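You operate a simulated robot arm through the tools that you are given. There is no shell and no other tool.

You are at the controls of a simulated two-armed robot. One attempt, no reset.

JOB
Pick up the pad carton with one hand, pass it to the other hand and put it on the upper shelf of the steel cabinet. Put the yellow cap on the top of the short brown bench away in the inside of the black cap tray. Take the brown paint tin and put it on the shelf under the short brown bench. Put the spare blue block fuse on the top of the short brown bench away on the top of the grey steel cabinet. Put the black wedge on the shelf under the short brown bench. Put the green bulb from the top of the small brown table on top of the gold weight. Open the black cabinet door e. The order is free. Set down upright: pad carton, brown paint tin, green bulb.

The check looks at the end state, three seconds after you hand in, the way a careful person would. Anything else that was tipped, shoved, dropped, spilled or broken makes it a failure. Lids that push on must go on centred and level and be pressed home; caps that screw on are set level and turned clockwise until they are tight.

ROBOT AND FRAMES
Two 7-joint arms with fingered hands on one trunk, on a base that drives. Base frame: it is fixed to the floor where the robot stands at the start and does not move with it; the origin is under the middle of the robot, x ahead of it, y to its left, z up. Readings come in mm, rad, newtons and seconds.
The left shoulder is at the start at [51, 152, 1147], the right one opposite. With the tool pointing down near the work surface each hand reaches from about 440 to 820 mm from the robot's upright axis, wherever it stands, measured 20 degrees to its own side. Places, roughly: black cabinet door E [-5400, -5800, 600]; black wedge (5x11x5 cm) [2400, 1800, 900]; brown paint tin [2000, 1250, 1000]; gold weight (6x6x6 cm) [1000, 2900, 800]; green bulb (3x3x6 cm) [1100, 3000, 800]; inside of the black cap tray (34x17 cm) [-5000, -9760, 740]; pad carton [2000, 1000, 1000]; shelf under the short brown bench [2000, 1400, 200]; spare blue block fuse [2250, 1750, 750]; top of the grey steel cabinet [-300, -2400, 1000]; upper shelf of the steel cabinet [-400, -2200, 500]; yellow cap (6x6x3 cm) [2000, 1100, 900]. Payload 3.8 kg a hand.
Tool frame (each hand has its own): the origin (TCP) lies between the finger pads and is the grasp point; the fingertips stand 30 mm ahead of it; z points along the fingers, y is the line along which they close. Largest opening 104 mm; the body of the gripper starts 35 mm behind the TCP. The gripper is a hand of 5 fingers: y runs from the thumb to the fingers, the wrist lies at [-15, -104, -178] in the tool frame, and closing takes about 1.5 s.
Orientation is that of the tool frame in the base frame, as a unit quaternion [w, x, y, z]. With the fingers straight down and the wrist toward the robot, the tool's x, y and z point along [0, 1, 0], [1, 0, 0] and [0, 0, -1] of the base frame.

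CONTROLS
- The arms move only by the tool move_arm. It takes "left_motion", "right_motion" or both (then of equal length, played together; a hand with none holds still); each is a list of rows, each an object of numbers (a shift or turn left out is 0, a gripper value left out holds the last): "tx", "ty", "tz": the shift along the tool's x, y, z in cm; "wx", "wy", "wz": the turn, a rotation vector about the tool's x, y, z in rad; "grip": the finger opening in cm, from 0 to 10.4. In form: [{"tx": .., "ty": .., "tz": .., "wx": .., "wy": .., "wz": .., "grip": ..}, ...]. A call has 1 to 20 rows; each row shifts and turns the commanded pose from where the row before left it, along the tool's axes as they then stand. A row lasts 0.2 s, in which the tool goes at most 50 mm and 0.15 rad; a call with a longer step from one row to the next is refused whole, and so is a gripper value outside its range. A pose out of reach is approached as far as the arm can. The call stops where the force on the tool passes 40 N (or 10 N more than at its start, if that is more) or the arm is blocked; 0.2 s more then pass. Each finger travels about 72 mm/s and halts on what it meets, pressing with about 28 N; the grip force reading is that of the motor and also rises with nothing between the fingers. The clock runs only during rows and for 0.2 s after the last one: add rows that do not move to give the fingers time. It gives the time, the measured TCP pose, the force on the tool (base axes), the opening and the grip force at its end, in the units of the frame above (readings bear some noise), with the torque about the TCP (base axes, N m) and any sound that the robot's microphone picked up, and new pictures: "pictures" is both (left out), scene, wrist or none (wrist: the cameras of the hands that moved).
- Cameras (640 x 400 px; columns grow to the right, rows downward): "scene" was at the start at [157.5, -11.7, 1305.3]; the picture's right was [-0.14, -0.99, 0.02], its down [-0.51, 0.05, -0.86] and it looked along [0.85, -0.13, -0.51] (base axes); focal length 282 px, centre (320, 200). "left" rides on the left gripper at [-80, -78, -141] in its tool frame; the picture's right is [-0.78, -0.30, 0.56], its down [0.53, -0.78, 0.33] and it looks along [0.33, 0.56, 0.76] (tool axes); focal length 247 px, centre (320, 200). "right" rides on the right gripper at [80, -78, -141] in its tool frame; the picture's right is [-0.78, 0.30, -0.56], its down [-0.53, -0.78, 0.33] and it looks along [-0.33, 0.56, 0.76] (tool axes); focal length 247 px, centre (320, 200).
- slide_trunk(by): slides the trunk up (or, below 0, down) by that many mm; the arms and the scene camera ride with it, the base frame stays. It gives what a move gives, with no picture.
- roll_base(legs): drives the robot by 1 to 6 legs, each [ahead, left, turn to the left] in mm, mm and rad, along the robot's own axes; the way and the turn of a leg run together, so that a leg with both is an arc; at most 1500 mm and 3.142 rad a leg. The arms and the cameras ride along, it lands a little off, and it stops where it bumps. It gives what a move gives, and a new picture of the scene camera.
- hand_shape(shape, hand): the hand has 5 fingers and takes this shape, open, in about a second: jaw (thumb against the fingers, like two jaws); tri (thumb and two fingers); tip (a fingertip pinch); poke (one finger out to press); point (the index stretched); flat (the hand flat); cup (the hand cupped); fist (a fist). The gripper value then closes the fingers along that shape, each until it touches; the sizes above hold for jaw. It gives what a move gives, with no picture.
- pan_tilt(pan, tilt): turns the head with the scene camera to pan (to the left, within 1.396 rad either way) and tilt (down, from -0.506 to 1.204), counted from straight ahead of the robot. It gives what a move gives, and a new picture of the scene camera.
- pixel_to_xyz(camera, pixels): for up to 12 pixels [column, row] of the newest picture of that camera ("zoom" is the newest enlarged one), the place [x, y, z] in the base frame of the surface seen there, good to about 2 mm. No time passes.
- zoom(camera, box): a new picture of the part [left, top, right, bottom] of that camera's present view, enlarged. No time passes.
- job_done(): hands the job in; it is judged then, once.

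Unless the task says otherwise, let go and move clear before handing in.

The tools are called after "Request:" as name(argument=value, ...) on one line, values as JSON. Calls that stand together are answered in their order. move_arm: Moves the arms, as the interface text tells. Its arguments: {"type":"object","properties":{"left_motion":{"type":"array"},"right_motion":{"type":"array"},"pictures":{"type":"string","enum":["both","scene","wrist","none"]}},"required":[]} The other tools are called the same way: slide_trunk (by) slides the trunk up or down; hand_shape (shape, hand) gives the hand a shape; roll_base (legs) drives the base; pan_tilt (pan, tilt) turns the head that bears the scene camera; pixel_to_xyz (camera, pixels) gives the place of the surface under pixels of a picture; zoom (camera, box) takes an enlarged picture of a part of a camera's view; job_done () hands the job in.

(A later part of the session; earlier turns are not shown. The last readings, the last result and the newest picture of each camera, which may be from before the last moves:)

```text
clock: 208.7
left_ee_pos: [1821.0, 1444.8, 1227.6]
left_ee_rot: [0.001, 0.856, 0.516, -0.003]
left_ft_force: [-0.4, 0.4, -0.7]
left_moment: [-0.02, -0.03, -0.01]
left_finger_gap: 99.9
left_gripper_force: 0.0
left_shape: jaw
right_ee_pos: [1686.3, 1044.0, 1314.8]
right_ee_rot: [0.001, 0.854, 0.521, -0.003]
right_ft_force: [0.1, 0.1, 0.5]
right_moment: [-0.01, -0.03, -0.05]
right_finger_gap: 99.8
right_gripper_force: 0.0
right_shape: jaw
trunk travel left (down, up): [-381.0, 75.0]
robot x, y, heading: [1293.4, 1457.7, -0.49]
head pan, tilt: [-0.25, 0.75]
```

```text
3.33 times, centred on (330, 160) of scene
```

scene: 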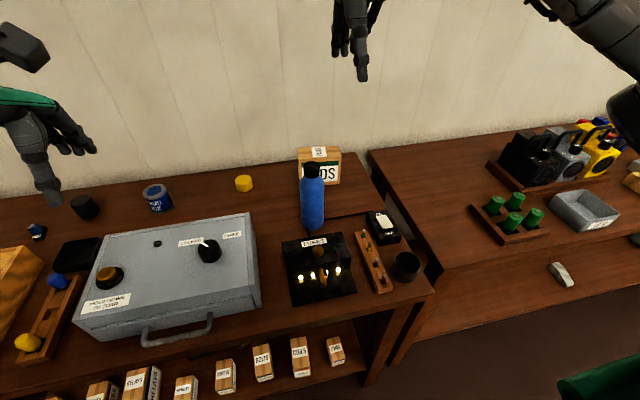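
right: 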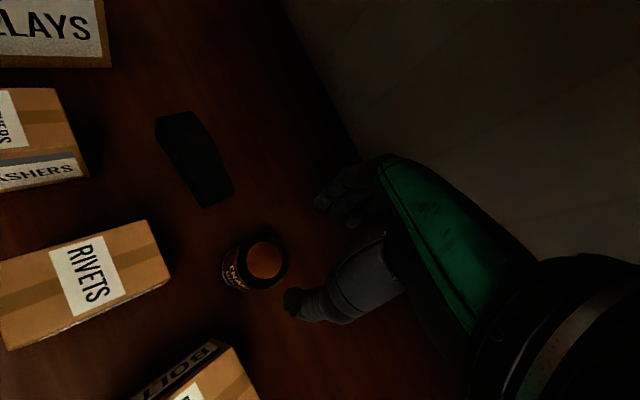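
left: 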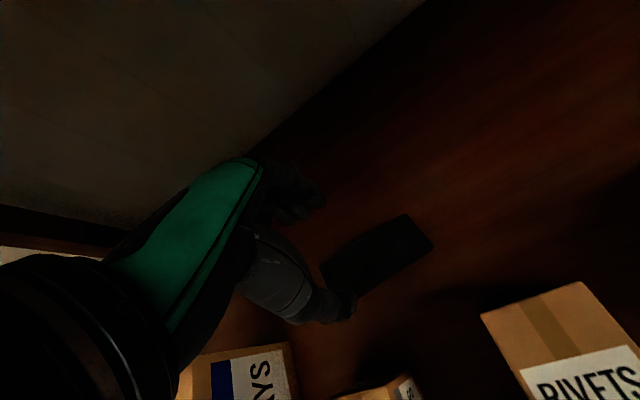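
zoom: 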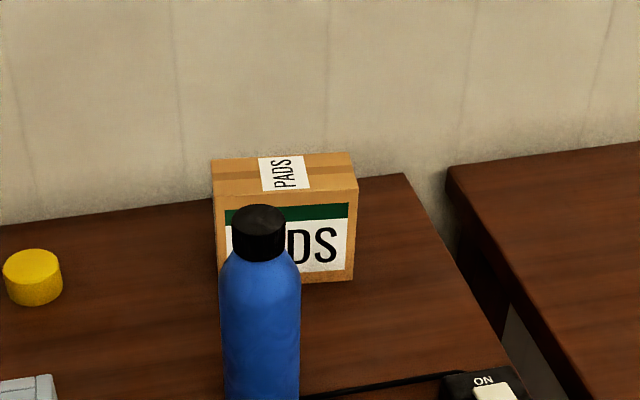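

Request:
pixel_to_xyz(camera="zoom", pixels=[[217, 195], [355, 188], [215, 163], [350, 157], [285, 172], [352, 277], [216, 260], [260, 207], [260, 240], [285, 220], [404, 175], [420, 290]])

```text
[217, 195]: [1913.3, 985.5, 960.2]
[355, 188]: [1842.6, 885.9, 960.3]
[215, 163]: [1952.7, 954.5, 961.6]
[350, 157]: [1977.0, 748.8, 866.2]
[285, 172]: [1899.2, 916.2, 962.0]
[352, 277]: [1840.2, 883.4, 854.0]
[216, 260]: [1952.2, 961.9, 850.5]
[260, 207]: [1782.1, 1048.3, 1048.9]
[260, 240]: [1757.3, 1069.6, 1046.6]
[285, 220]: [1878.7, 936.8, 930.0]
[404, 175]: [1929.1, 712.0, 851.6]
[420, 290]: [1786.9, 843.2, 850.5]
```

The carton is 122 mm wide, ~57 mm deep, 111 mm tall, yawed about -0.12 rad to me. Before planning the hand-over I want to see how wide my finger group is, so I'll zoom on both hands.

Request:
zoom(camera="scene", box=[310, 0, 420, 90])

Request:
zoom(camera="scene", box=[0, 60, 140, 220])

```text
4.44 times, centred on (365, 45) of scene
```

zoom: 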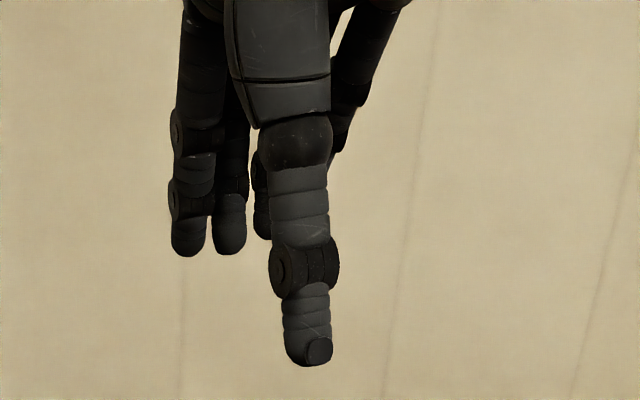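

```text
2.50 times, centred on (70, 140) of scene
```

zoom: 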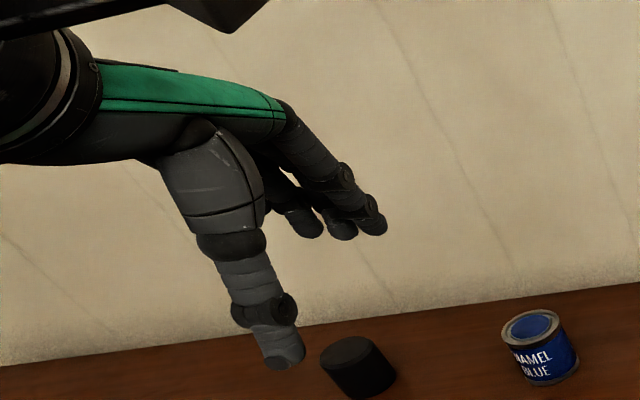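

Finger groups are ~80 mm wide, so the carton hand-over needs care; I'll first do the fuse and cap trip, which also shows me the steel cabinet. Cap first with the right hand: shift left 237 mm and 28 mm closer.

Request:
roll_base(legs=[[0, 237, 0], [28, 0, 0]])

Request:
pan_tilt(pan=-0.25, tilt=0.75)

Request:
zoom(camera="scene", box=[240, 100, 420, 220])

```text
clock: 210.9
left_ee_pos: [1954.1, 1655.3, 1229.3]
left_ee_rot: [0.003, 0.856, 0.517, -0.001]
left_ft_force: [-0.6, -0.6, -0.2]
left_moment: [-0.04, -0.01, 0.02]
left_finger_gap: 99.8
left_gripper_force: 0.1
left_shape: jaw
right_ee_pos: [1821.0, 1256.6, 1319.4]
right_ee_rot: [0.004, 0.853, 0.523, -0.001]
right_ft_force: [-1.0, 0.3, 0.8]
right_moment: [-0.02, -0.03, 0.02]
right_finger_gap: 99.7
right_gripper_force: 0.0
right_shape: jaw
trunk travel left (down, up): [-381.0, 75.0]
robot x, y, heading: [1436.9, 1665.4, -0.479]
head pan, tilt: [-0.25, 0.75]
```

scene: 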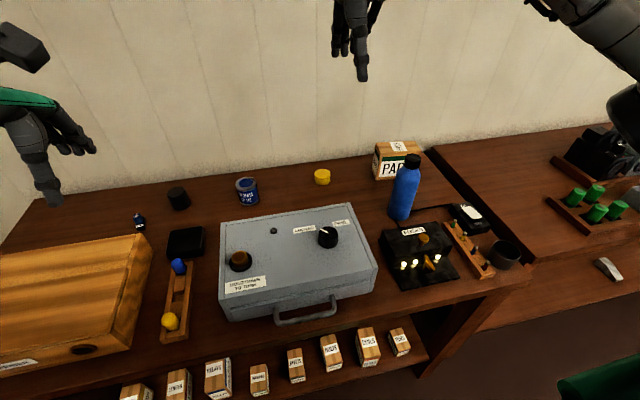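

```text
clock: 211.5
left_ee_pos: [1956.5, 1654.2, 1227.8]
left_ee_rot: [0.001, 0.856, 0.518, -0.003]
left_ft_force: [-0.8, 0.4, 0.8]
left_moment: [-0.04, -0.04, -0.01]
left_finger_gap: 99.8
left_gripper_force: 0.0
left_shape: jaw
right_ee_pos: [1826.2, 1254.2, 1317.0]
right_ee_rot: [0.003, 0.852, 0.523, -0.002]
right_ft_force: [-1.0, -0.3, 0.2]
right_moment: [0.01, -0.05, 0.0]
right_finger_gap: 99.7
right_gripper_force: 0.1
right_shape: jaw
trunk travel left (down, up): [-381.0, 75.0]
robot x, y, heading: [1436.9, 1662.4, -0.481]
head pan, tilt: [-0.25, 0.75]
```

scene: 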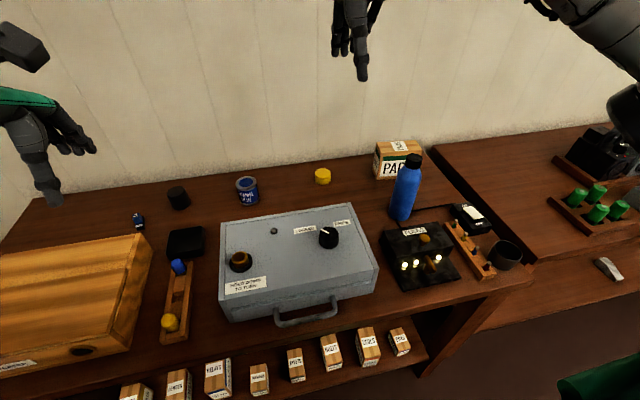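

```text
3.33 times, centred on (330, 160) of scene
```

zoom: 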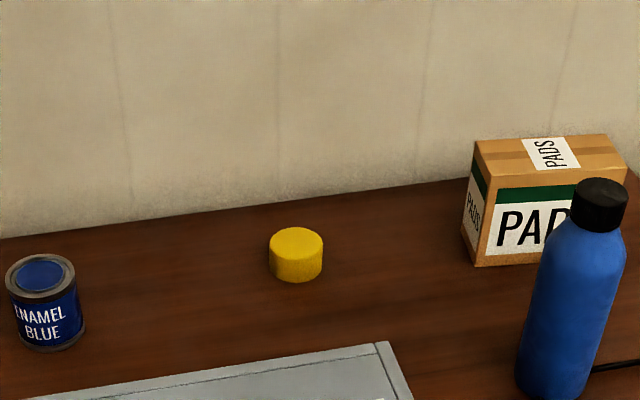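

Request:
pixel_to_xyz(camera="zoom", pixels=[[296, 240], [273, 240], [320, 240], [296, 230], [296, 253], [296, 278], [475, 142], [475, 262], [604, 137], [300, 208], [464, 215]])

```text
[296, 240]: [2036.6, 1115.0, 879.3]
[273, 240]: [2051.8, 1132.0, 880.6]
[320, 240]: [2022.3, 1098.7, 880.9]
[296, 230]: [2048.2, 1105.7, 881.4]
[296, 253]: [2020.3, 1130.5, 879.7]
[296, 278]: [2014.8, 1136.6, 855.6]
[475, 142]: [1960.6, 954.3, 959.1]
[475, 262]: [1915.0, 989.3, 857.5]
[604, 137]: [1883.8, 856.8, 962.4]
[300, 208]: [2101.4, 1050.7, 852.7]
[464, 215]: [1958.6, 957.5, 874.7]
```

The cap is centred at (2035,1117), Ø≈52 mm, top 880. To keep the arm from stretching out, I'll lower the trunk 150 mm first, then bring the right hand over the cap.

Request:
slide_trunk(by=-150)

Request:
move_arm(right_motion=[{"ty": 4.14, "tx": -0.46}, {"ty": 4.14, "tx": -0.46}, {"ty": 4.14, "tx": -0.46}, {"ty": 4.14, "tx": -0.46}, {"ty": 4.14, "tx": -0.46}, {"ty": 4.14, "tx": -0.46}, {"tz": 4.1, "grip": 8.5}, {"tz": 4.1}, {"tz": 4.1}, {"tz": 4.1}, {"tz": 4.1}, {}], pictures="both")

```text
clock: 213.3
left_ee_pos: [1959.6, 1653.6, 1078.2]
left_ee_rot: [0.001, 0.855, 0.519, -0.003]
left_ft_force: [0.7, -0.2, 0.2]
left_moment: [-0.01, -0.01, 0.02]
left_finger_gap: 99.6
left_gripper_force: 0.1
left_shape: jaw
right_ee_pos: [1827.7, 1253.0, 1166.7]
right_ee_rot: [0.003, 0.852, 0.523, -0.002]
right_ft_force: [-0.2, 0.8, 0.2]
right_moment: [0.02, 0.0, -0.01]
right_finger_gap: 99.8
right_gripper_force: 0.1
right_shape: jaw
trunk travel left (down, up): [-231.0, 225.0]
robot x, y, heading: [1436.7, 1660.7, -0.485]
head pan, tilt: [-0.25, 0.75]
```

```text
clock: 215.9
left_ee_pos: [1958.8, 1654.6, 1077.5]
left_ee_rot: [0.0, 0.855, 0.518, -0.002]
left_ft_force: [-0.1, 0.2, -0.1]
left_moment: [0.01, 0.0, 0.0]
left_finger_gap: 99.8
left_gripper_force: 0.1
left_shape: jaw
right_ee_pos: [1999.9, 1130.5, 949.7]
right_ee_rot: [0.003, 0.853, 0.522, -0.002]
right_ft_force: [0.0, 0.0, -0.3]
right_moment: [0.0, -0.01, -0.01]
right_finger_gap: 85.1
right_gripper_force: 0.2
right_shape: jaw
right hand out of reach, approached as far as the arm can: row 6
trunk travel left (down, up): [-231.0, 225.0]
robot x, y, heading: [1440.1, 1662.5, -0.482]
head pan, tilt: [-0.25, 0.75]
```

scene: 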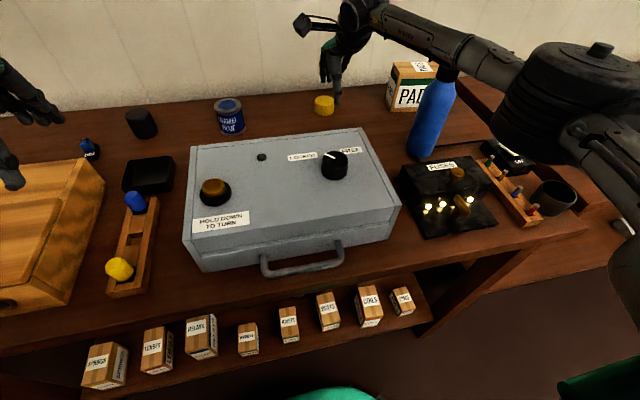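
right: 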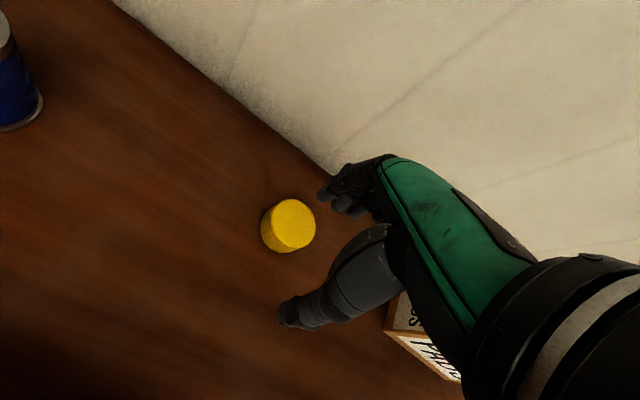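

Row 6 was just out of reach at that height; the hand is at (2000,1130,950). I'll measure the cap from the right wrist view, then go the rest of the way lower down.

Request:
pixel_to_xyz(camera="right", pixels=[[293, 222], [272, 222], [314, 222], [293, 200], [293, 246], [400, 310], [385, 335], [330, 170]])

```text
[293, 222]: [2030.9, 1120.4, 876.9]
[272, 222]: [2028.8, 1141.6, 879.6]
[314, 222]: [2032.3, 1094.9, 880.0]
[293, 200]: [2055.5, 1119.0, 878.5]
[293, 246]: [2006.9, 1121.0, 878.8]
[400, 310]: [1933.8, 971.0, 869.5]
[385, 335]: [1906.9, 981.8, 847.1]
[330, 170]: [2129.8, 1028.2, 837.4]
```

Request:
move_arm(right_motion=[{"ty": 1.7, "tx": 0.15}, {"ty": 1.63, "tx": 0.14}, {}, {"tz": 3}, {"tz": 2.0}, {}], pictures="wrist")

```text
clock: 217.3
left_ee_pos: [1958.9, 1653.7, 1077.4]
left_ee_rot: [0.001, 0.855, 0.518, -0.002]
left_ft_force: [0.3, 0.7, 0.0]
left_moment: [0.0, -0.03, 0.0]
left_finger_gap: 100.2
left_gripper_force: 0.1
left_shape: jaw
right_ee_pos: [2023.0, 1114.8, 911.8]
right_ee_rot: [0.002, 0.853, 0.522, -0.003]
right_ft_force: [-0.1, -0.6, 0.7]
right_moment: [0.0, 0.01, 0.01]
right_finger_gap: 85.3
right_gripper_force: 0.0
right_shape: jaw
right hand out of reach, approached as far as the arm can: row 4, 5
trunk travel left (down, up): [-231.0, 225.0]
robot x, y, heading: [1437.9, 1667.3, -0.481]
head pan, tilt: [-0.25, 0.75]
```

right: 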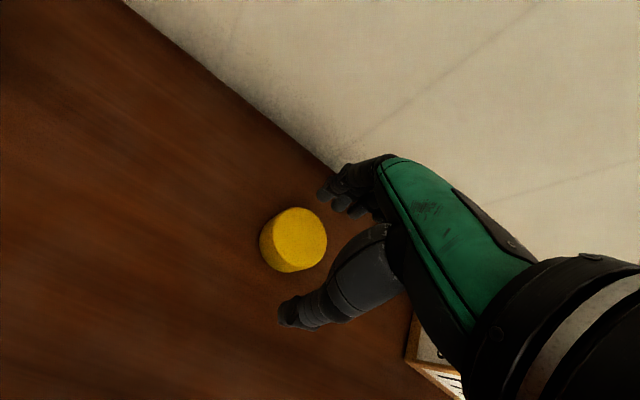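

The arm is at its normal limit 8 mm short. I'll raise the hand 25 mm, roll the base 22 mm closer (as close as I've stood before) and re-measure.

Request:
move_arm(right_motion=[{"tz": -2.5}, {}], pictures="none")

Request:
roll_base(legs=[[22, 0, 0]])

Request:
move_arm(right_motion=[{}, {}], pictures="wrist")

```text
clock: 217.9
left_ee_pos: [1960.4, 1654.4, 1076.5]
left_ee_rot: [0.0, 0.855, 0.518, -0.003]
left_ft_force: [-0.9, -0.3, -0.8]
left_moment: [0.01, 0.01, -0.01]
left_finger_gap: 99.8
left_gripper_force: 0.1
left_shape: jaw
right_ee_pos: [2022.5, 1115.4, 937.2]
right_ee_rot: [0.001, 0.852, 0.523, -0.003]
right_ft_force: [0.4, 0.2, 0.6]
right_moment: [0.03, -0.01, 0.04]
right_finger_gap: 85.3
right_gripper_force: 0.0
right_shape: jaw
trunk travel left (down, up): [-231.0, 225.0]
robot x, y, heading: [1431.2, 1668.2, -0.477]
head pan, tilt: [-0.25, 0.75]
```

```text
clock: 218.7
left_ee_pos: [1975.2, 1646.9, 1079.0]
left_ee_rot: [0.002, 0.855, 0.518, -0.002]
left_ft_force: [-0.4, -0.1, 0.2]
left_moment: [-0.01, -0.04, 0.0]
left_finger_gap: 100.0
left_gripper_force: 0.0
left_shape: jaw
right_ee_pos: [2038.4, 1105.6, 940.9]
right_ee_rot: [0.003, 0.852, 0.523, -0.001]
right_ft_force: [-0.7, -0.6, -0.1]
right_moment: [-0.01, -0.02, 0.0]
right_finger_gap: 85.3
right_gripper_force: 0.0
right_shape: jaw
trunk travel left (down, up): [-231.0, 225.0]
robot x, y, heading: [1456.2, 1655.3, -0.478]
head pan, tilt: [-0.25, 0.75]
```

scene: 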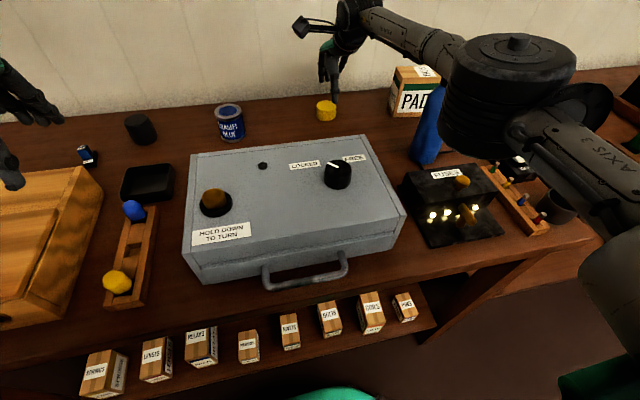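

```text
clock: 219.3
left_ee_pos: [1978.7, 1644.1, 1077.7]
left_ee_rot: [0.001, 0.855, 0.519, -0.002]
left_ft_force: [0.1, -0.7, 0.2]
left_moment: [0.04, 0.02, 0.01]
left_finger_gap: 99.8
left_gripper_force: 0.0
left_shape: jaw
right_ee_pos: [2040.9, 1105.6, 937.8]
right_ee_rot: [0.002, 0.852, 0.523, -0.002]
right_ft_force: [-0.3, -0.1, -0.2]
right_moment: [-0.02, -0.04, -0.01]
right_finger_gap: 85.0
right_gripper_force: 0.1
right_shape: jaw
trunk travel left (down, up): [-231.0, 225.0]
robot x, y, heading: [1454.4, 1655.4, -0.478]
head pan, tilt: [-0.25, 0.75]
```

right: 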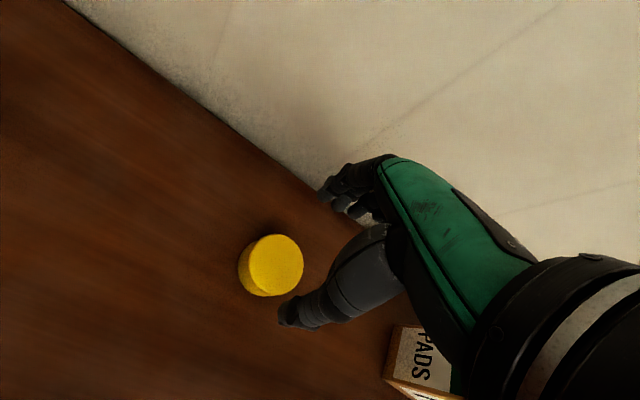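

The TCP is now 14 mm beyond the cap centre. I'll correct (back 14, left 6 mm) and go down to z≈885.

Request:
move_arm(right_motion=[{"ty": -1.45, "tx": 0.65}, {}, {"tz": 2.6}, {"tz": 1.7}, {"tz": 0.9}, {}], pictures="wrist")

Request:
zoom(camera="right", box=[180, 130, 460, 380])

```text
clock: 220.7
left_ee_pos: [1978.2, 1644.3, 1076.8]
left_ee_rot: [0.0, 0.855, 0.518, -0.003]
left_ft_force: [0.3, 0.2, -0.7]
left_moment: [0.04, -0.01, 0.0]
left_finger_gap: 99.7
left_gripper_force: 0.0
left_shape: jaw
right_ee_pos: [2031.8, 1116.2, 887.8]
right_ee_rot: [0.002, 0.853, 0.522, -0.002]
right_ft_force: [0.1, 0.1, -0.3]
right_moment: [0.03, 0.03, 0.02]
right_finger_gap: 85.1
right_gripper_force: 0.1
right_shape: jaw
trunk travel left (down, up): [-231.0, 225.0]
robot x, y, heading: [1456.8, 1655.2, -0.481]
head pan, tilt: [-0.25, 0.75]
```

right: 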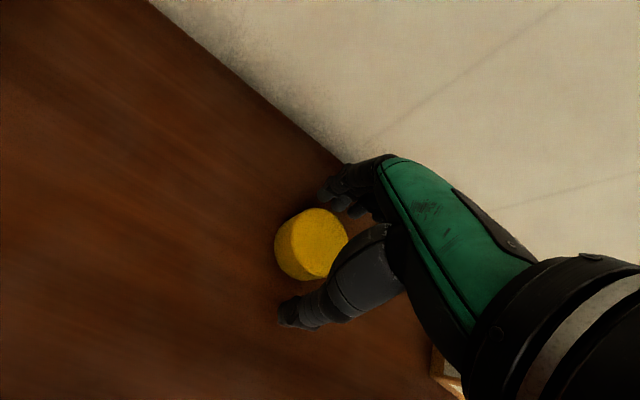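

```text
1.60 times, centred on (320, 255) of right
```

zoom: 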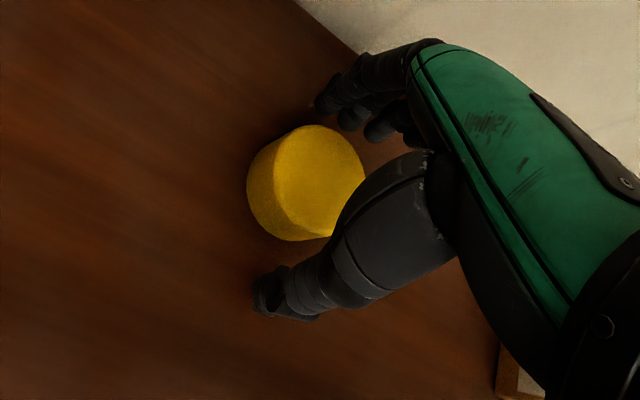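

The cap sits between thumb and fingers. I'll lower 2 mm more and close.

Request:
move_arm(right_motion=[{"tz": 0.2}, {"grip": 7}, {"grip": 5}, {"grip": 3}, {"grip": 2}, {}, {}, {}], pictures="wrist")

```text
clock: 222.5
left_ee_pos: [1978.8, 1645.2, 1078.2]
left_ee_rot: [0.0, 0.855, 0.518, -0.003]
left_ft_force: [-0.9, 0.2, 0.3]
left_moment: [-0.02, 0.01, 0.03]
left_finger_gap: 100.0
left_gripper_force: 0.1
left_shape: jaw
right_ee_pos: [2031.7, 1116.9, 885.7]
right_ee_rot: [0.003, 0.853, 0.522, -0.002]
right_ft_force: [0.0, 0.5, -0.4]
right_moment: [0.0, -0.01, -0.03]
right_finger_gap: 43.3
right_gripper_force: 27.8
right_shape: jaw
trunk travel left (down, up): [-231.0, 225.0]
robot x, y, heading: [1457.8, 1653.9, -0.477]
head pan, tilt: [-0.25, 0.75]
```

right: 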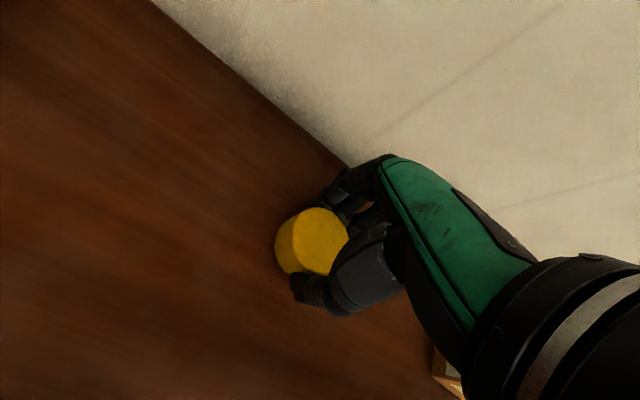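

Gripped at 43 mm. I'll lift it straight up 200 mm and check it comes along.

Request:
move_arm(right_motion=[{"tz": -1}, {"tz": -3}, {"tz": -4}, {"tz": -4}, {"tz": -4, "ty": -2}, {"tz": -4, "ty": -2}, {}], pictures="wrist")

```text
clock: 224.1
left_ee_pos: [1979.8, 1643.2, 1078.1]
left_ee_rot: [0.0, 0.856, 0.518, -0.003]
left_ft_force: [0.3, -0.1, -0.4]
left_moment: [0.03, -0.03, 0.01]
left_finger_gap: 100.0
left_gripper_force: 0.0
left_shape: jaw
right_ee_pos: [1994.8, 1135.5, 1083.1]
right_ee_rot: [0.002, 0.853, 0.522, -0.003]
right_ft_force: [0.3, -0.5, 0.9]
right_moment: [-0.04, -0.02, -0.05]
right_finger_gap: 43.2
right_gripper_force: 27.5
right_shape: jaw
trunk travel left (down, up): [-231.0, 225.0]
robot x, y, heading: [1458.0, 1652.2, -0.483]
head pan, tilt: [-0.25, 0.75]
```

right: 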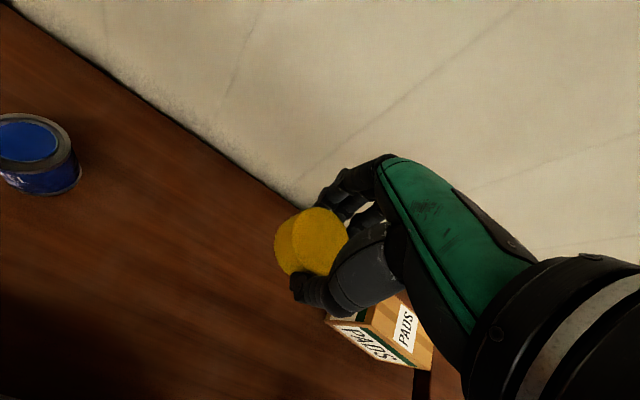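

The cap is up and held. I'll draw the right hand back over my side, then shift the base 150 mm left and 35 mm back to reach the fuse with the left hand.

Request:
move_arm(right_motion=[{"tz": -1.5, "ty": -4.3}, {"tz": -1.5, "ty": -4.3}, {"tz": -1.5, "ty": -4.3}, {"tz": -1.5, "ty": -4.3}, {"tz": -1.5, "ty": -4.3}, {"tz": -1.5, "ty": -4.3}, {}], pictures="none")

Request:
roll_base(legs=[[-35, 0, 0], [0, 150, 0]])

Request:
pan_tilt(pan=0.15, tilt=0.75)

```text
clock: 225.7
left_ee_pos: [1978.2, 1643.9, 1076.6]
left_ee_rot: [0.0, 0.855, 0.518, -0.002]
left_ft_force: [0.2, -0.3, -0.7]
left_moment: [-0.01, 0.01, 0.02]
left_finger_gap: 99.9
left_gripper_force: 0.0
left_shape: jaw
right_ee_pos: [1767.8, 1254.3, 1169.3]
right_ee_rot: [0.001, 0.853, 0.522, -0.003]
right_ft_force: [-0.1, 0.5, -1.1]
right_moment: [0.02, 0.0, -0.01]
right_finger_gap: 43.4
right_gripper_force: 28.1
right_shape: jaw
trunk travel left (down, up): [-231.0, 225.0]
robot x, y, heading: [1456.4, 1655.5, -0.478]
head pan, tilt: [-0.25, 0.75]
```

```text
clock: 227.5
left_ee_pos: [2017.1, 1793.9, 1076.8]
left_ee_rot: [0.0, 0.856, 0.518, -0.003]
left_ft_force: [0.0, 0.0, 0.0]
left_moment: [0.01, 0.0, 0.0]
left_finger_gap: 100.0
left_gripper_force: 0.1
left_shape: jaw
right_ee_pos: [1805.2, 1404.9, 1170.4]
right_ee_rot: [0.002, 0.853, 0.522, -0.002]
right_ft_force: [0.4, 0.4, -0.7]
right_moment: [0.0, 0.04, -0.01]
right_finger_gap: 43.4
right_gripper_force: 27.8
right_shape: jaw
trunk travel left (down, up): [-231.0, 225.0]
robot x, y, heading: [1494.9, 1807.1, -0.482]
head pan, tilt: [-0.25, 0.75]
```

scene: 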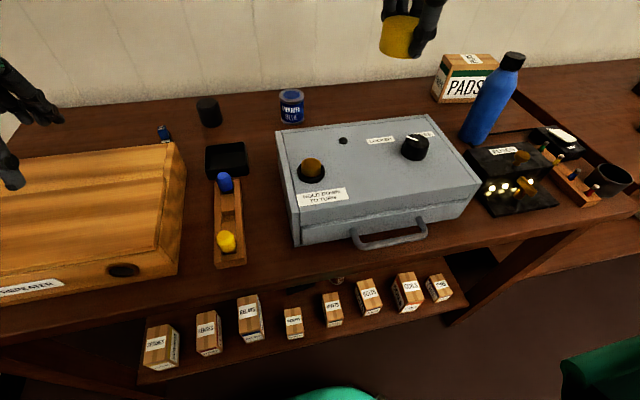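

```text
clock: 228.4
left_ee_pos: [2017.5, 1794.5, 1076.9]
left_ee_rot: [0.001, 0.856, 0.518, -0.004]
left_ft_force: [0.1, -0.3, 0.3]
left_moment: [0.0, 0.02, 0.0]
left_finger_gap: 99.7
left_gripper_force: 0.0
left_shape: jaw
right_ee_pos: [1805.9, 1406.1, 1171.9]
right_ee_rot: [0.002, 0.853, 0.522, -0.002]
right_ft_force: [0.2, -0.5, -0.1]
right_moment: [-0.01, -0.02, 0.03]
right_finger_gap: 43.1
right_gripper_force: 27.8
right_shape: jaw
trunk travel left (down, up): [-231.0, 225.0]
robot x, y, heading: [1494.8, 1805.1, -0.48]
head pan, tilt: [0.15, 0.75]
```

scene: 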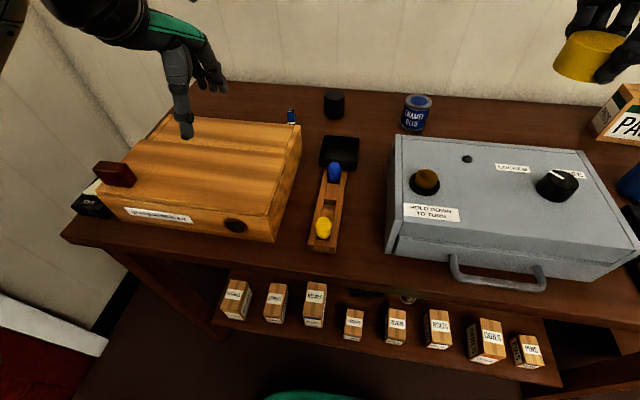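

Request:
zoom(camera="scene", box=[250, 80, 350, 150])

Request:
pixel_to_xyz(camera="zoom", pixels=[[262, 180], [250, 190], [275, 190], [262, 210], [262, 230], [250, 245], [280, 245], [262, 250], [262, 172], [300, 260]])

```text
5.71 times, centred on (300, 115) of scene
```

zoom: 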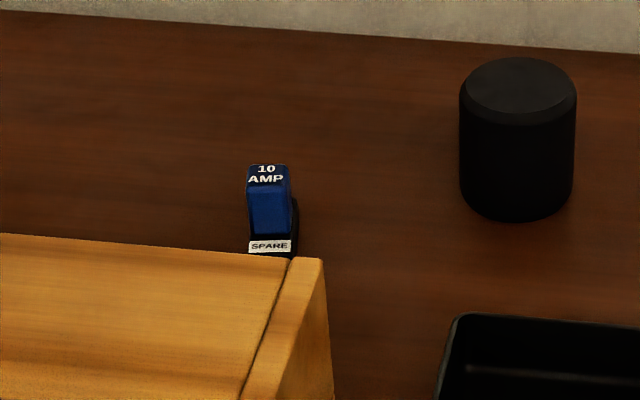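

```text
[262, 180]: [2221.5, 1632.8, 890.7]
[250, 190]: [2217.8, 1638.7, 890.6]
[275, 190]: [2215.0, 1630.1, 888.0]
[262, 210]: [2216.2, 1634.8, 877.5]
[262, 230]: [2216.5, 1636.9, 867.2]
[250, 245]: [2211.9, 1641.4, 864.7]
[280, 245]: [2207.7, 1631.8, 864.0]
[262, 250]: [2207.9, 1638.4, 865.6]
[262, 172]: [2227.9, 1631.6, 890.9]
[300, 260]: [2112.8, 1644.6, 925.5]
```

The fuse is a blue block (10 AMP) on a small black part labelled SPARE. I'll hover the left hand above it to see it from the wrist camera.

Request:
move_arm(left_motion=[{"ty": 4.2, "tx": -0.82}, {"ty": 4.2, "tx": -0.82}, {"ty": 4.2, "tx": -0.82}, {"ty": 4.2, "tx": -0.82}, {"ty": 4.2, "tx": -0.82}, {"ty": 4.2, "tx": -0.82}, {"tz": 4}, {"tz": 4}, {}], pictures="both")

Request:
zoom(camera="left", box=[280, 180, 480, 310])

```text
clock: 230.4
left_ee_pos: [2216.9, 1630.1, 996.9]
left_ee_rot: [0.001, 0.856, 0.517, -0.002]
left_ft_force: [-0.4, -0.2, -0.5]
left_moment: [0.02, -0.02, -0.02]
left_finger_gap: 99.7
left_gripper_force: 0.0
left_shape: jaw
right_ee_pos: [1805.9, 1406.5, 1170.7]
right_ee_rot: [0.003, 0.853, 0.522, -0.002]
right_ft_force: [0.0, 0.7, -0.1]
right_moment: [-0.02, 0.01, -0.03]
right_finger_gap: 43.3
right_gripper_force: 28.1
right_shape: jaw
trunk travel left (down, up): [-231.0, 225.0]
robot x, y, heading: [1496.8, 1806.9, -0.481]
head pan, tilt: [0.15, 0.75]
```

scene: 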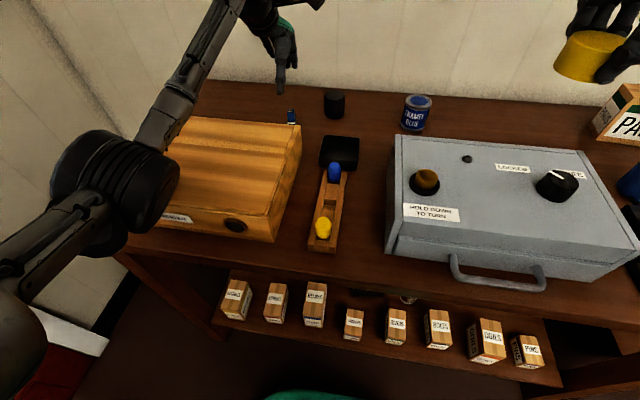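
left: 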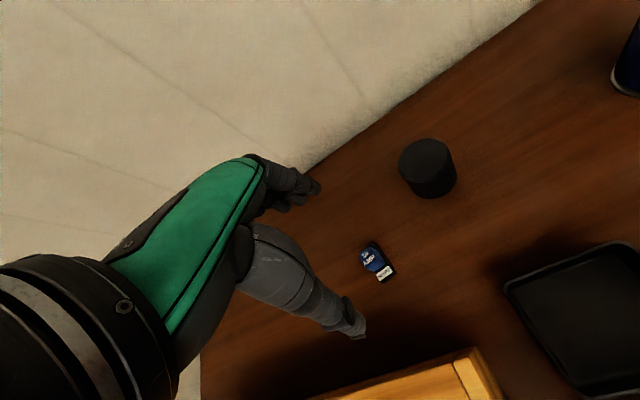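

```text
3.08 times, centred on (380, 245) of left
```

zoom: 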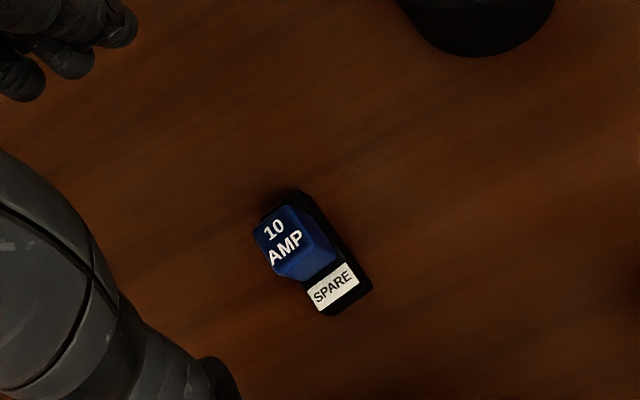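

Close-up: a blue block on a black foot with the SPARE label. Gripping the blue block works whether or not the foot is part of it. I'll measure it.

Request:
pixel_to_xyz(camera="zoom", pixels=[[282, 240], [256, 228], [288, 205], [312, 235], [275, 275], [330, 255], [300, 195], [318, 312], [370, 288], [340, 285], [265, 205]])

```text
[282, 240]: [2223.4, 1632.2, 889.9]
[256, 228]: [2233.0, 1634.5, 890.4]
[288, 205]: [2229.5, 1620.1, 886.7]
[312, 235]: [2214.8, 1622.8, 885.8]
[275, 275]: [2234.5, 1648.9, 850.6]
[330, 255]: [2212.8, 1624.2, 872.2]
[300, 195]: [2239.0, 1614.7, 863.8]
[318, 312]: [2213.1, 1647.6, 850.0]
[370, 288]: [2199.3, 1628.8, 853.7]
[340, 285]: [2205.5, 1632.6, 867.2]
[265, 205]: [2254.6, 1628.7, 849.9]
```

Blue block: top centre (2223,1629,890), foot top at 866. I'll align (yaw 0.14), open 6 cm and descend to TCP z≈899 so the tips stay just above the foot.

Request:
move_arm(left_motion=[{"ty": 0.58, "tx": 0.19, "wz": -0.14, "grip": 6}, {"tz": 4}, {"tz": 3}, {"tz": 2}, {"tz": 0.7}, {}, {}], pictures="wrist")

Request:
zoom(camera="left", box=[220, 150, 440, 350])

```text
clock: 232.0
left_ee_pos: [2222.5, 1632.0, 898.1]
left_ee_rot: [0.001, 0.817, 0.576, -0.002]
left_ft_force: [-0.2, -0.9, 0.5]
left_moment: [0.0, -0.01, -0.02]
left_finger_gap: 60.3
left_gripper_force: 0.0
left_shape: jaw
right_ee_pos: [1805.4, 1406.5, 1169.9]
right_ee_rot: [0.003, 0.853, 0.522, -0.003]
right_ft_force: [1.0, 0.1, -0.3]
right_moment: [0.02, 0.02, 0.01]
right_finger_gap: 43.3
right_gripper_force: 28.0
right_shape: jaw
trunk travel left (down, up): [-231.0, 225.0]
robot x, y, heading: [1494.6, 1808.0, -0.481]
head pan, tilt: [0.15, 0.75]
```

left: 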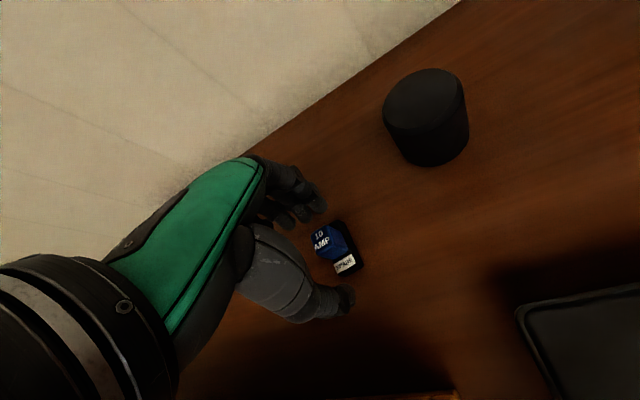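

```text
2.00 times, centred on (330, 250) of left
```

zoom: 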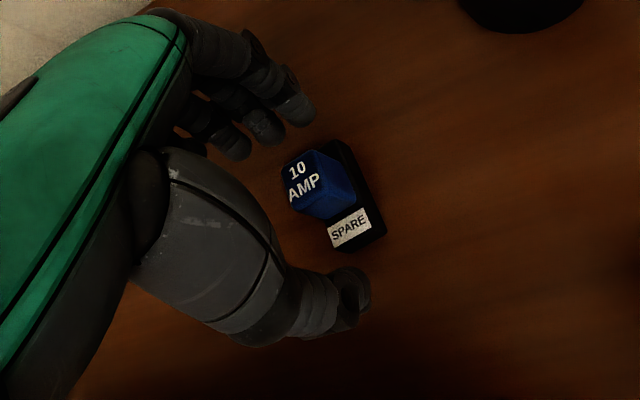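

The block lies on the line between thumb and fingertips. I'll close the fingers slowly.

Request:
move_arm(left_motion=[{"grip": 4.5}, {"grip": 3.5}, {"grip": 2.5}, {"grip": 1.5}, {"grip": 0.5}, {"grip": 0}, {}, {}], pictures="wrist")

Request:
zoom(camera="left", box=[220, 150, 440, 350])

```text
clock: 233.8
left_ee_pos: [2222.5, 1633.7, 899.3]
left_ee_rot: [0.002, 0.818, 0.576, -0.003]
left_ft_force: [0.6, 0.9, 2.4]
left_moment: [-0.03, -0.06, 0.04]
left_finger_gap: 10.9
left_gripper_force: 28.8
left_shape: jaw
right_ee_pos: [1806.6, 1407.7, 1170.8]
right_ee_rot: [0.003, 0.853, 0.522, -0.002]
right_ft_force: [0.2, -0.2, -0.2]
right_moment: [-0.02, 0.02, 0.0]
right_finger_gap: 43.2
right_gripper_force: 27.8
right_shape: jaw
trunk travel left (down, up): [-231.0, 225.0]
robot x, y, heading: [1493.2, 1802.7, -0.485]
head pan, tilt: [0.15, 0.75]
```

left: 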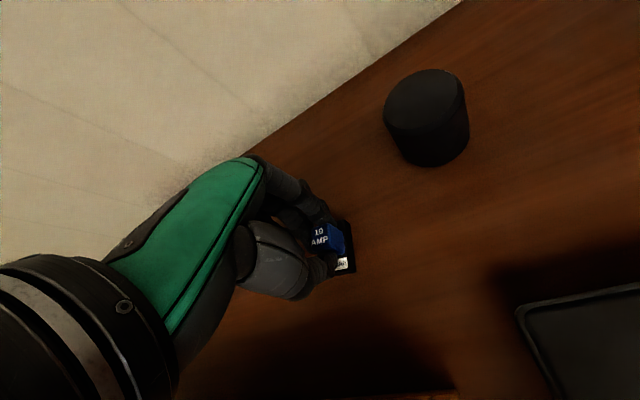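

```text
2.00 times, centred on (330, 250) of left
```

zoom: 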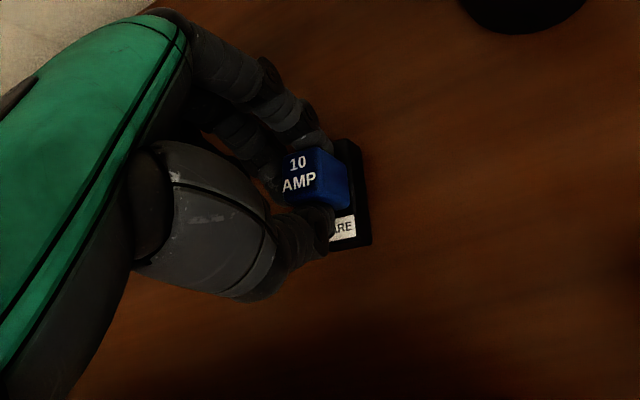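

The block is pinched (gap 11 mm, 29 N). I'll lift slowly and watch the force.

Request:
move_arm(left_motion=[{"tz": -0.5}, {"tz": -1}, {"tz": -1.5}, {"tz": -3}, {}], pictures="wrist")

Request:
zoom(camera="left", box=[220, 150, 440, 350])

```text
clock: 235.0
left_ee_pos: [2224.4, 1635.0, 959.5]
left_ee_rot: [0.001, 0.817, 0.576, -0.003]
left_ft_force: [1.2, 0.1, 0.3]
left_moment: [0.0, 0.02, -0.01]
left_finger_gap: 10.8
left_gripper_force: 27.9
left_shape: jaw
right_ee_pos: [1805.6, 1406.9, 1169.9]
right_ee_rot: [0.002, 0.853, 0.522, -0.003]
right_ft_force: [-0.3, 0.2, 0.0]
right_moment: [-0.01, -0.04, 0.0]
right_finger_gap: 43.1
right_gripper_force: 27.9
right_shape: jaw
trunk travel left (down, up): [-231.0, 225.0]
robot x, y, heading: [1495.3, 1806.0, -0.483]
head pan, tilt: [0.15, 0.75]
```

left: 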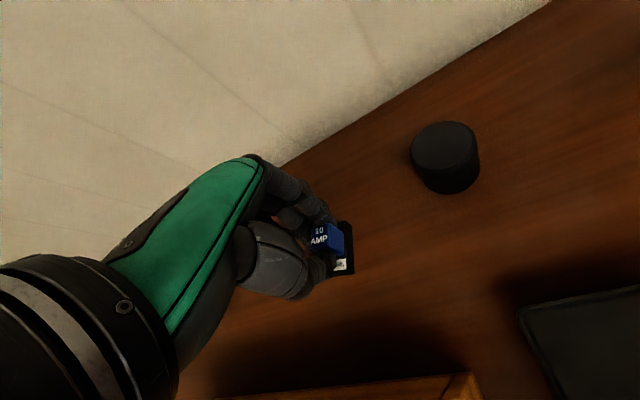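

```text
2.00 times, centred on (330, 250) of left
```

zoom: 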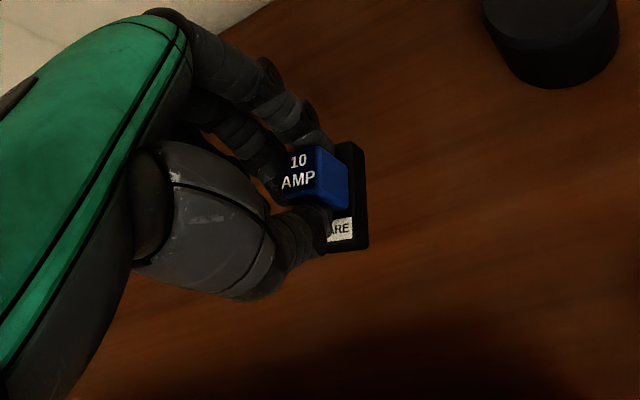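

The whole fuse with its foot came up. I'll raise it further and draw the left hand back to carrying posture.

Request:
move_arm(left_motion=[{"tz": -4}, {"tz": -4}, {"tz": -4}, {"ty": -4.2, "wz": 0.05}, {"ty": -4.2, "wz": 0.05}, {"ty": -4.2, "wz": 0.04}, {"ty": -4.2}, {"ty": -4.2}, {"ty": -4.2}, {}], pictures="none")

Request:
roll_base(legs=[[-700, 0, 0]])

Request:
pan_tilt(pan=-1.3, tilt=0.2)

```text
clock: 237.2
left_ee_pos: [1996.3, 1739.2, 1080.5]
left_ee_rot: [0.0, 0.856, 0.517, -0.003]
left_ft_force: [0.5, -0.3, -0.1]
left_moment: [0.03, -0.03, 0.04]
left_finger_gap: 10.6
left_gripper_force: 27.7
left_shape: jaw
right_ee_pos: [1806.7, 1407.0, 1169.9]
right_ee_rot: [0.001, 0.853, 0.521, -0.002]
right_ft_force: [0.5, -0.4, 0.3]
right_moment: [-0.02, 0.0, 0.0]
right_finger_gap: 43.3
right_gripper_force: 28.1
right_shape: jaw
trunk travel left (down, up): [-231.0, 225.0]
robot x, y, heading: [1495.2, 1806.8, -0.479]
head pan, tilt: [0.15, 0.75]
```

```text
clock: 241.0
left_ee_pos: [1381.5, 2060.3, 1081.1]
left_ee_rot: [0.0, 0.855, 0.518, -0.003]
left_ft_force: [-0.2, 0.4, -0.7]
left_moment: [-0.01, 0.0, -0.01]
left_finger_gap: 10.5
left_gripper_force: 27.6
left_shape: jaw
right_ee_pos: [1192.3, 1727.8, 1170.6]
right_ee_rot: [0.002, 0.852, 0.523, -0.003]
right_ft_force: [-0.7, 0.9, -0.2]
right_moment: [0.03, 0.02, 0.03]
right_finger_gap: 43.2
right_gripper_force: 27.9
right_shape: jaw
trunk travel left (down, up): [-231.0, 225.0]
robot x, y, heading: [882.3, 2124.5, -0.477]
head pan, tilt: [0.15, 0.75]
```

scene: 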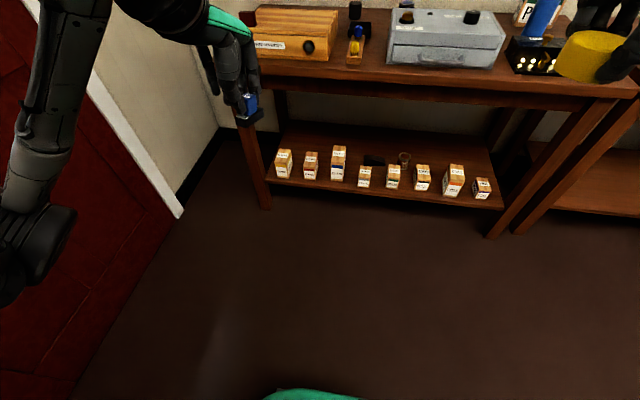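

```text
clock: 242.6
left_ee_pos: [1381.7, 2061.5, 1081.8]
left_ee_rot: [0.001, 0.855, 0.519, -0.003]
left_ft_force: [0.3, -0.2, 0.5]
left_moment: [-0.04, 0.0, 0.01]
left_finger_gap: 10.8
left_gripper_force: 27.8
left_shape: jaw
right_ee_pos: [1192.0, 1728.1, 1170.5]
right_ee_rot: [0.002, 0.852, 0.524, -0.001]
right_ft_force: [-0.5, 0.4, -0.3]
right_moment: [-0.02, -0.01, 0.0]
right_finger_gap: 43.5
right_gripper_force: 27.8
right_shape: jaw
trunk travel left (down, up): [-231.0, 225.0]
robot x, y, heading: [876.4, 2131.0, -0.476]
head pan, tilt: [-1.3, 0.201]
```

scene: 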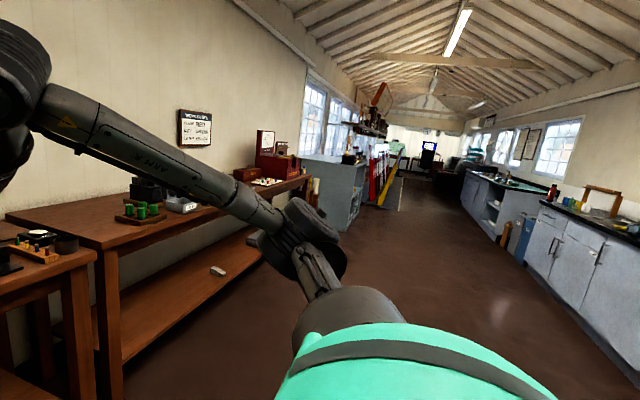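

The room is a long workshop; the steel cabinet stands along the same wall, ~4.5 m to my right (grey cabinet at (335,190)). The aisle is clear, so I'll slide right in legs, first 2 x 1400 mm.

Request:
roll_base(legs=[[-80, 0, 0], [0, -1400, 0], [0, -1400, 0]])

Request:
pan_tilt(pan=-0.6, tilt=0.25)

```text
clock: 256.9
left_ee_pos: [-9.3, -406.0, 1081.3]
left_ee_rot: [0.0, 0.858, 0.514, -0.003]
left_ft_force: [0.6, -0.4, -0.6]
left_moment: [0.01, -0.05, 0.01]
left_finger_gap: 10.3
left_gripper_force: 28.2
left_shape: jaw
right_ee_pos: [-202.3, -738.0, 1171.2]
right_ee_rot: [0.002, 0.855, 0.519, -0.002]
right_ft_force: [0.2, 0.2, -0.6]
right_moment: [-0.02, 0.01, 0.0]
right_finger_gap: 43.0
right_gripper_force: 28.5
right_shape: jaw
trunk travel left (down, up): [-231.0, 225.0]
robot x, y, heading: [-508.4, -333.5, -0.485]
head pan, tilt: [-1.3, 0.201]
```

scene: 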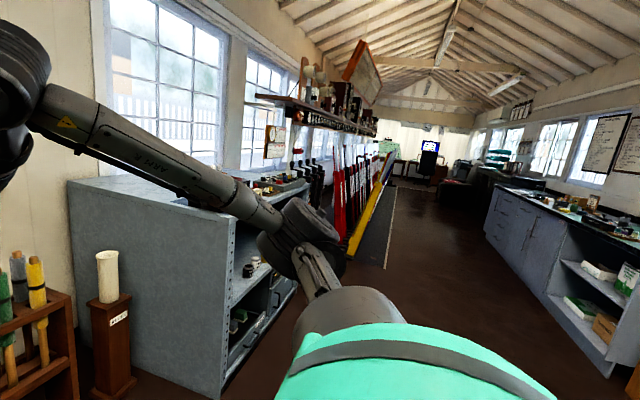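

```text
clock: 258.0
left_ee_pos: [-8.6, -406.2, 1081.3]
left_ee_rot: [0.001, 0.858, 0.514, -0.003]
left_ft_force: [0.9, 0.9, -0.3]
left_moment: [-0.01, 0.01, -0.03]
left_finger_gap: 10.3
left_gripper_force: 27.9
left_shape: jaw
right_ee_pos: [-202.2, -737.6, 1169.6]
right_ee_rot: [0.002, 0.855, 0.519, -0.003]
right_ft_force: [0.8, -0.9, 0.0]
right_moment: [0.02, -0.03, -0.03]
right_finger_gap: 43.1
right_gripper_force: 27.8
right_shape: jaw
trunk travel left (down, up): [-231.0, 225.0]
robot x, y, heading: [-511.8, -339.1, -0.487]
head pan, tilt: [-0.6, 0.25]
```

scene: 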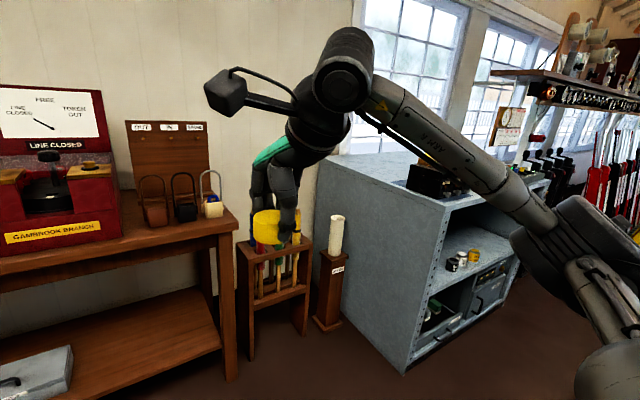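

The steel cabinet is at (440,260) with an open upper shelf (tins at (460,260)). I'll measure it.

Request:
pixel_to_xyz(camera="scene", pixels=[[322, 165], [443, 208], [510, 190], [403, 370], [438, 250], [470, 258], [430, 300], [500, 260], [340, 217], [330, 330], [400, 190], [350, 330]])

Request:
zoom(camera="scene", box=[310, 140, 580, 380])

```text
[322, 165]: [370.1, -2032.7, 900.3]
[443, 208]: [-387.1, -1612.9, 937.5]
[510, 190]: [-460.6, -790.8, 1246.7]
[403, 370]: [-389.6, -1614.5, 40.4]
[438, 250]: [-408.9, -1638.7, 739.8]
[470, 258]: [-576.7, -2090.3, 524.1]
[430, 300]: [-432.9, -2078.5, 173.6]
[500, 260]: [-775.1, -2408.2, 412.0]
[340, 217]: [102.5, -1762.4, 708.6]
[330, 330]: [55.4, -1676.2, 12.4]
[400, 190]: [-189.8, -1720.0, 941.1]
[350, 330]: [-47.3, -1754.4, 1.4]
```

```text
1.67 times, centred on (445, 260) of scene
```

zoom: 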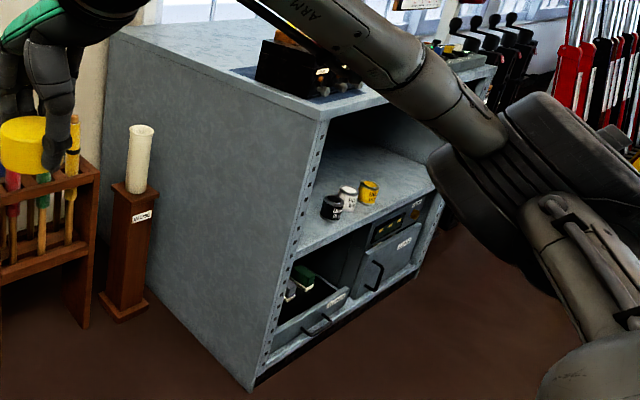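

The cabinet spans ~u 4400-5280 along the wall, front at v≈-358, top z≈942, and my path at v≈-1074 is clear. I'll slide right another 1480 mm.

Request:
roll_base(legs=[[0, -1480, 0]])

Request:
pan_tilt(pan=-0.1, tilt=0.4)

```text
clock: 265.4
left_ee_pos: [-737.0, -1742.5, 1082.0]
left_ee_rot: [0.0, 0.864, 0.503, -0.002]
left_ft_force: [-0.6, 0.9, -1.0]
left_moment: [-0.03, 0.01, 0.02]
left_finger_gap: 10.6
left_gripper_force: 28.4
left_shape: jaw
right_ee_pos: [-937.4, -2068.8, 1170.5]
right_ee_rot: [0.003, 0.861, 0.509, -0.003]
right_ft_force: [-0.3, -0.3, 0.1]
right_moment: [0.0, 0.0, 0.01]
right_finger_gap: 43.2
right_gripper_force: 27.6
right_shape: jaw
trunk travel left (down, up): [-231.0, 225.0]
robot x, y, heading: [-1233.0, -1660.3, -0.517]
head pan, tilt: [-0.6, 0.25]
```

scene: 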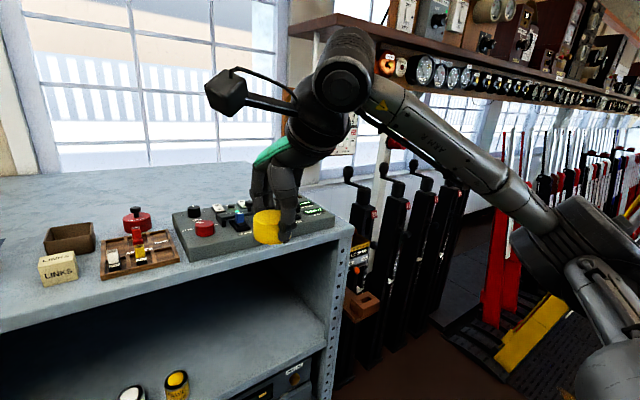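

```text
clock: 266.4
left_ee_pos: [-736.1, -1742.2, 1080.7]
left_ee_rot: [0.001, 0.864, 0.504, -0.002]
left_ft_force: [0.1, -1.0, -0.1]
left_moment: [0.01, -0.01, -0.02]
left_finger_gap: 10.8
left_gripper_force: 28.1
left_shape: jaw
right_ee_pos: [-937.0, -2068.7, 1169.8]
right_ee_rot: [0.003, 0.862, 0.508, -0.002]
right_ft_force: [-0.2, -0.1, -0.5]
right_moment: [-0.04, -0.03, -0.01]
right_finger_gap: 43.0
right_gripper_force: 27.8
right_shape: jaw
trunk travel left (down, up): [-231.0, 225.0]
robot x, y, heading: [-1234.9, -1658.4, -0.512]
head pan, tilt: [-0.099, 0.4]
```

scene: 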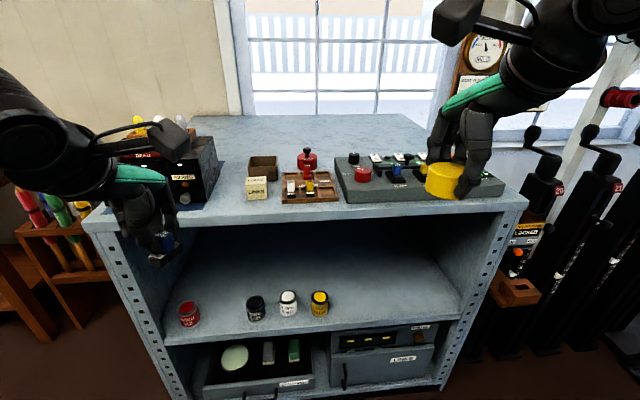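

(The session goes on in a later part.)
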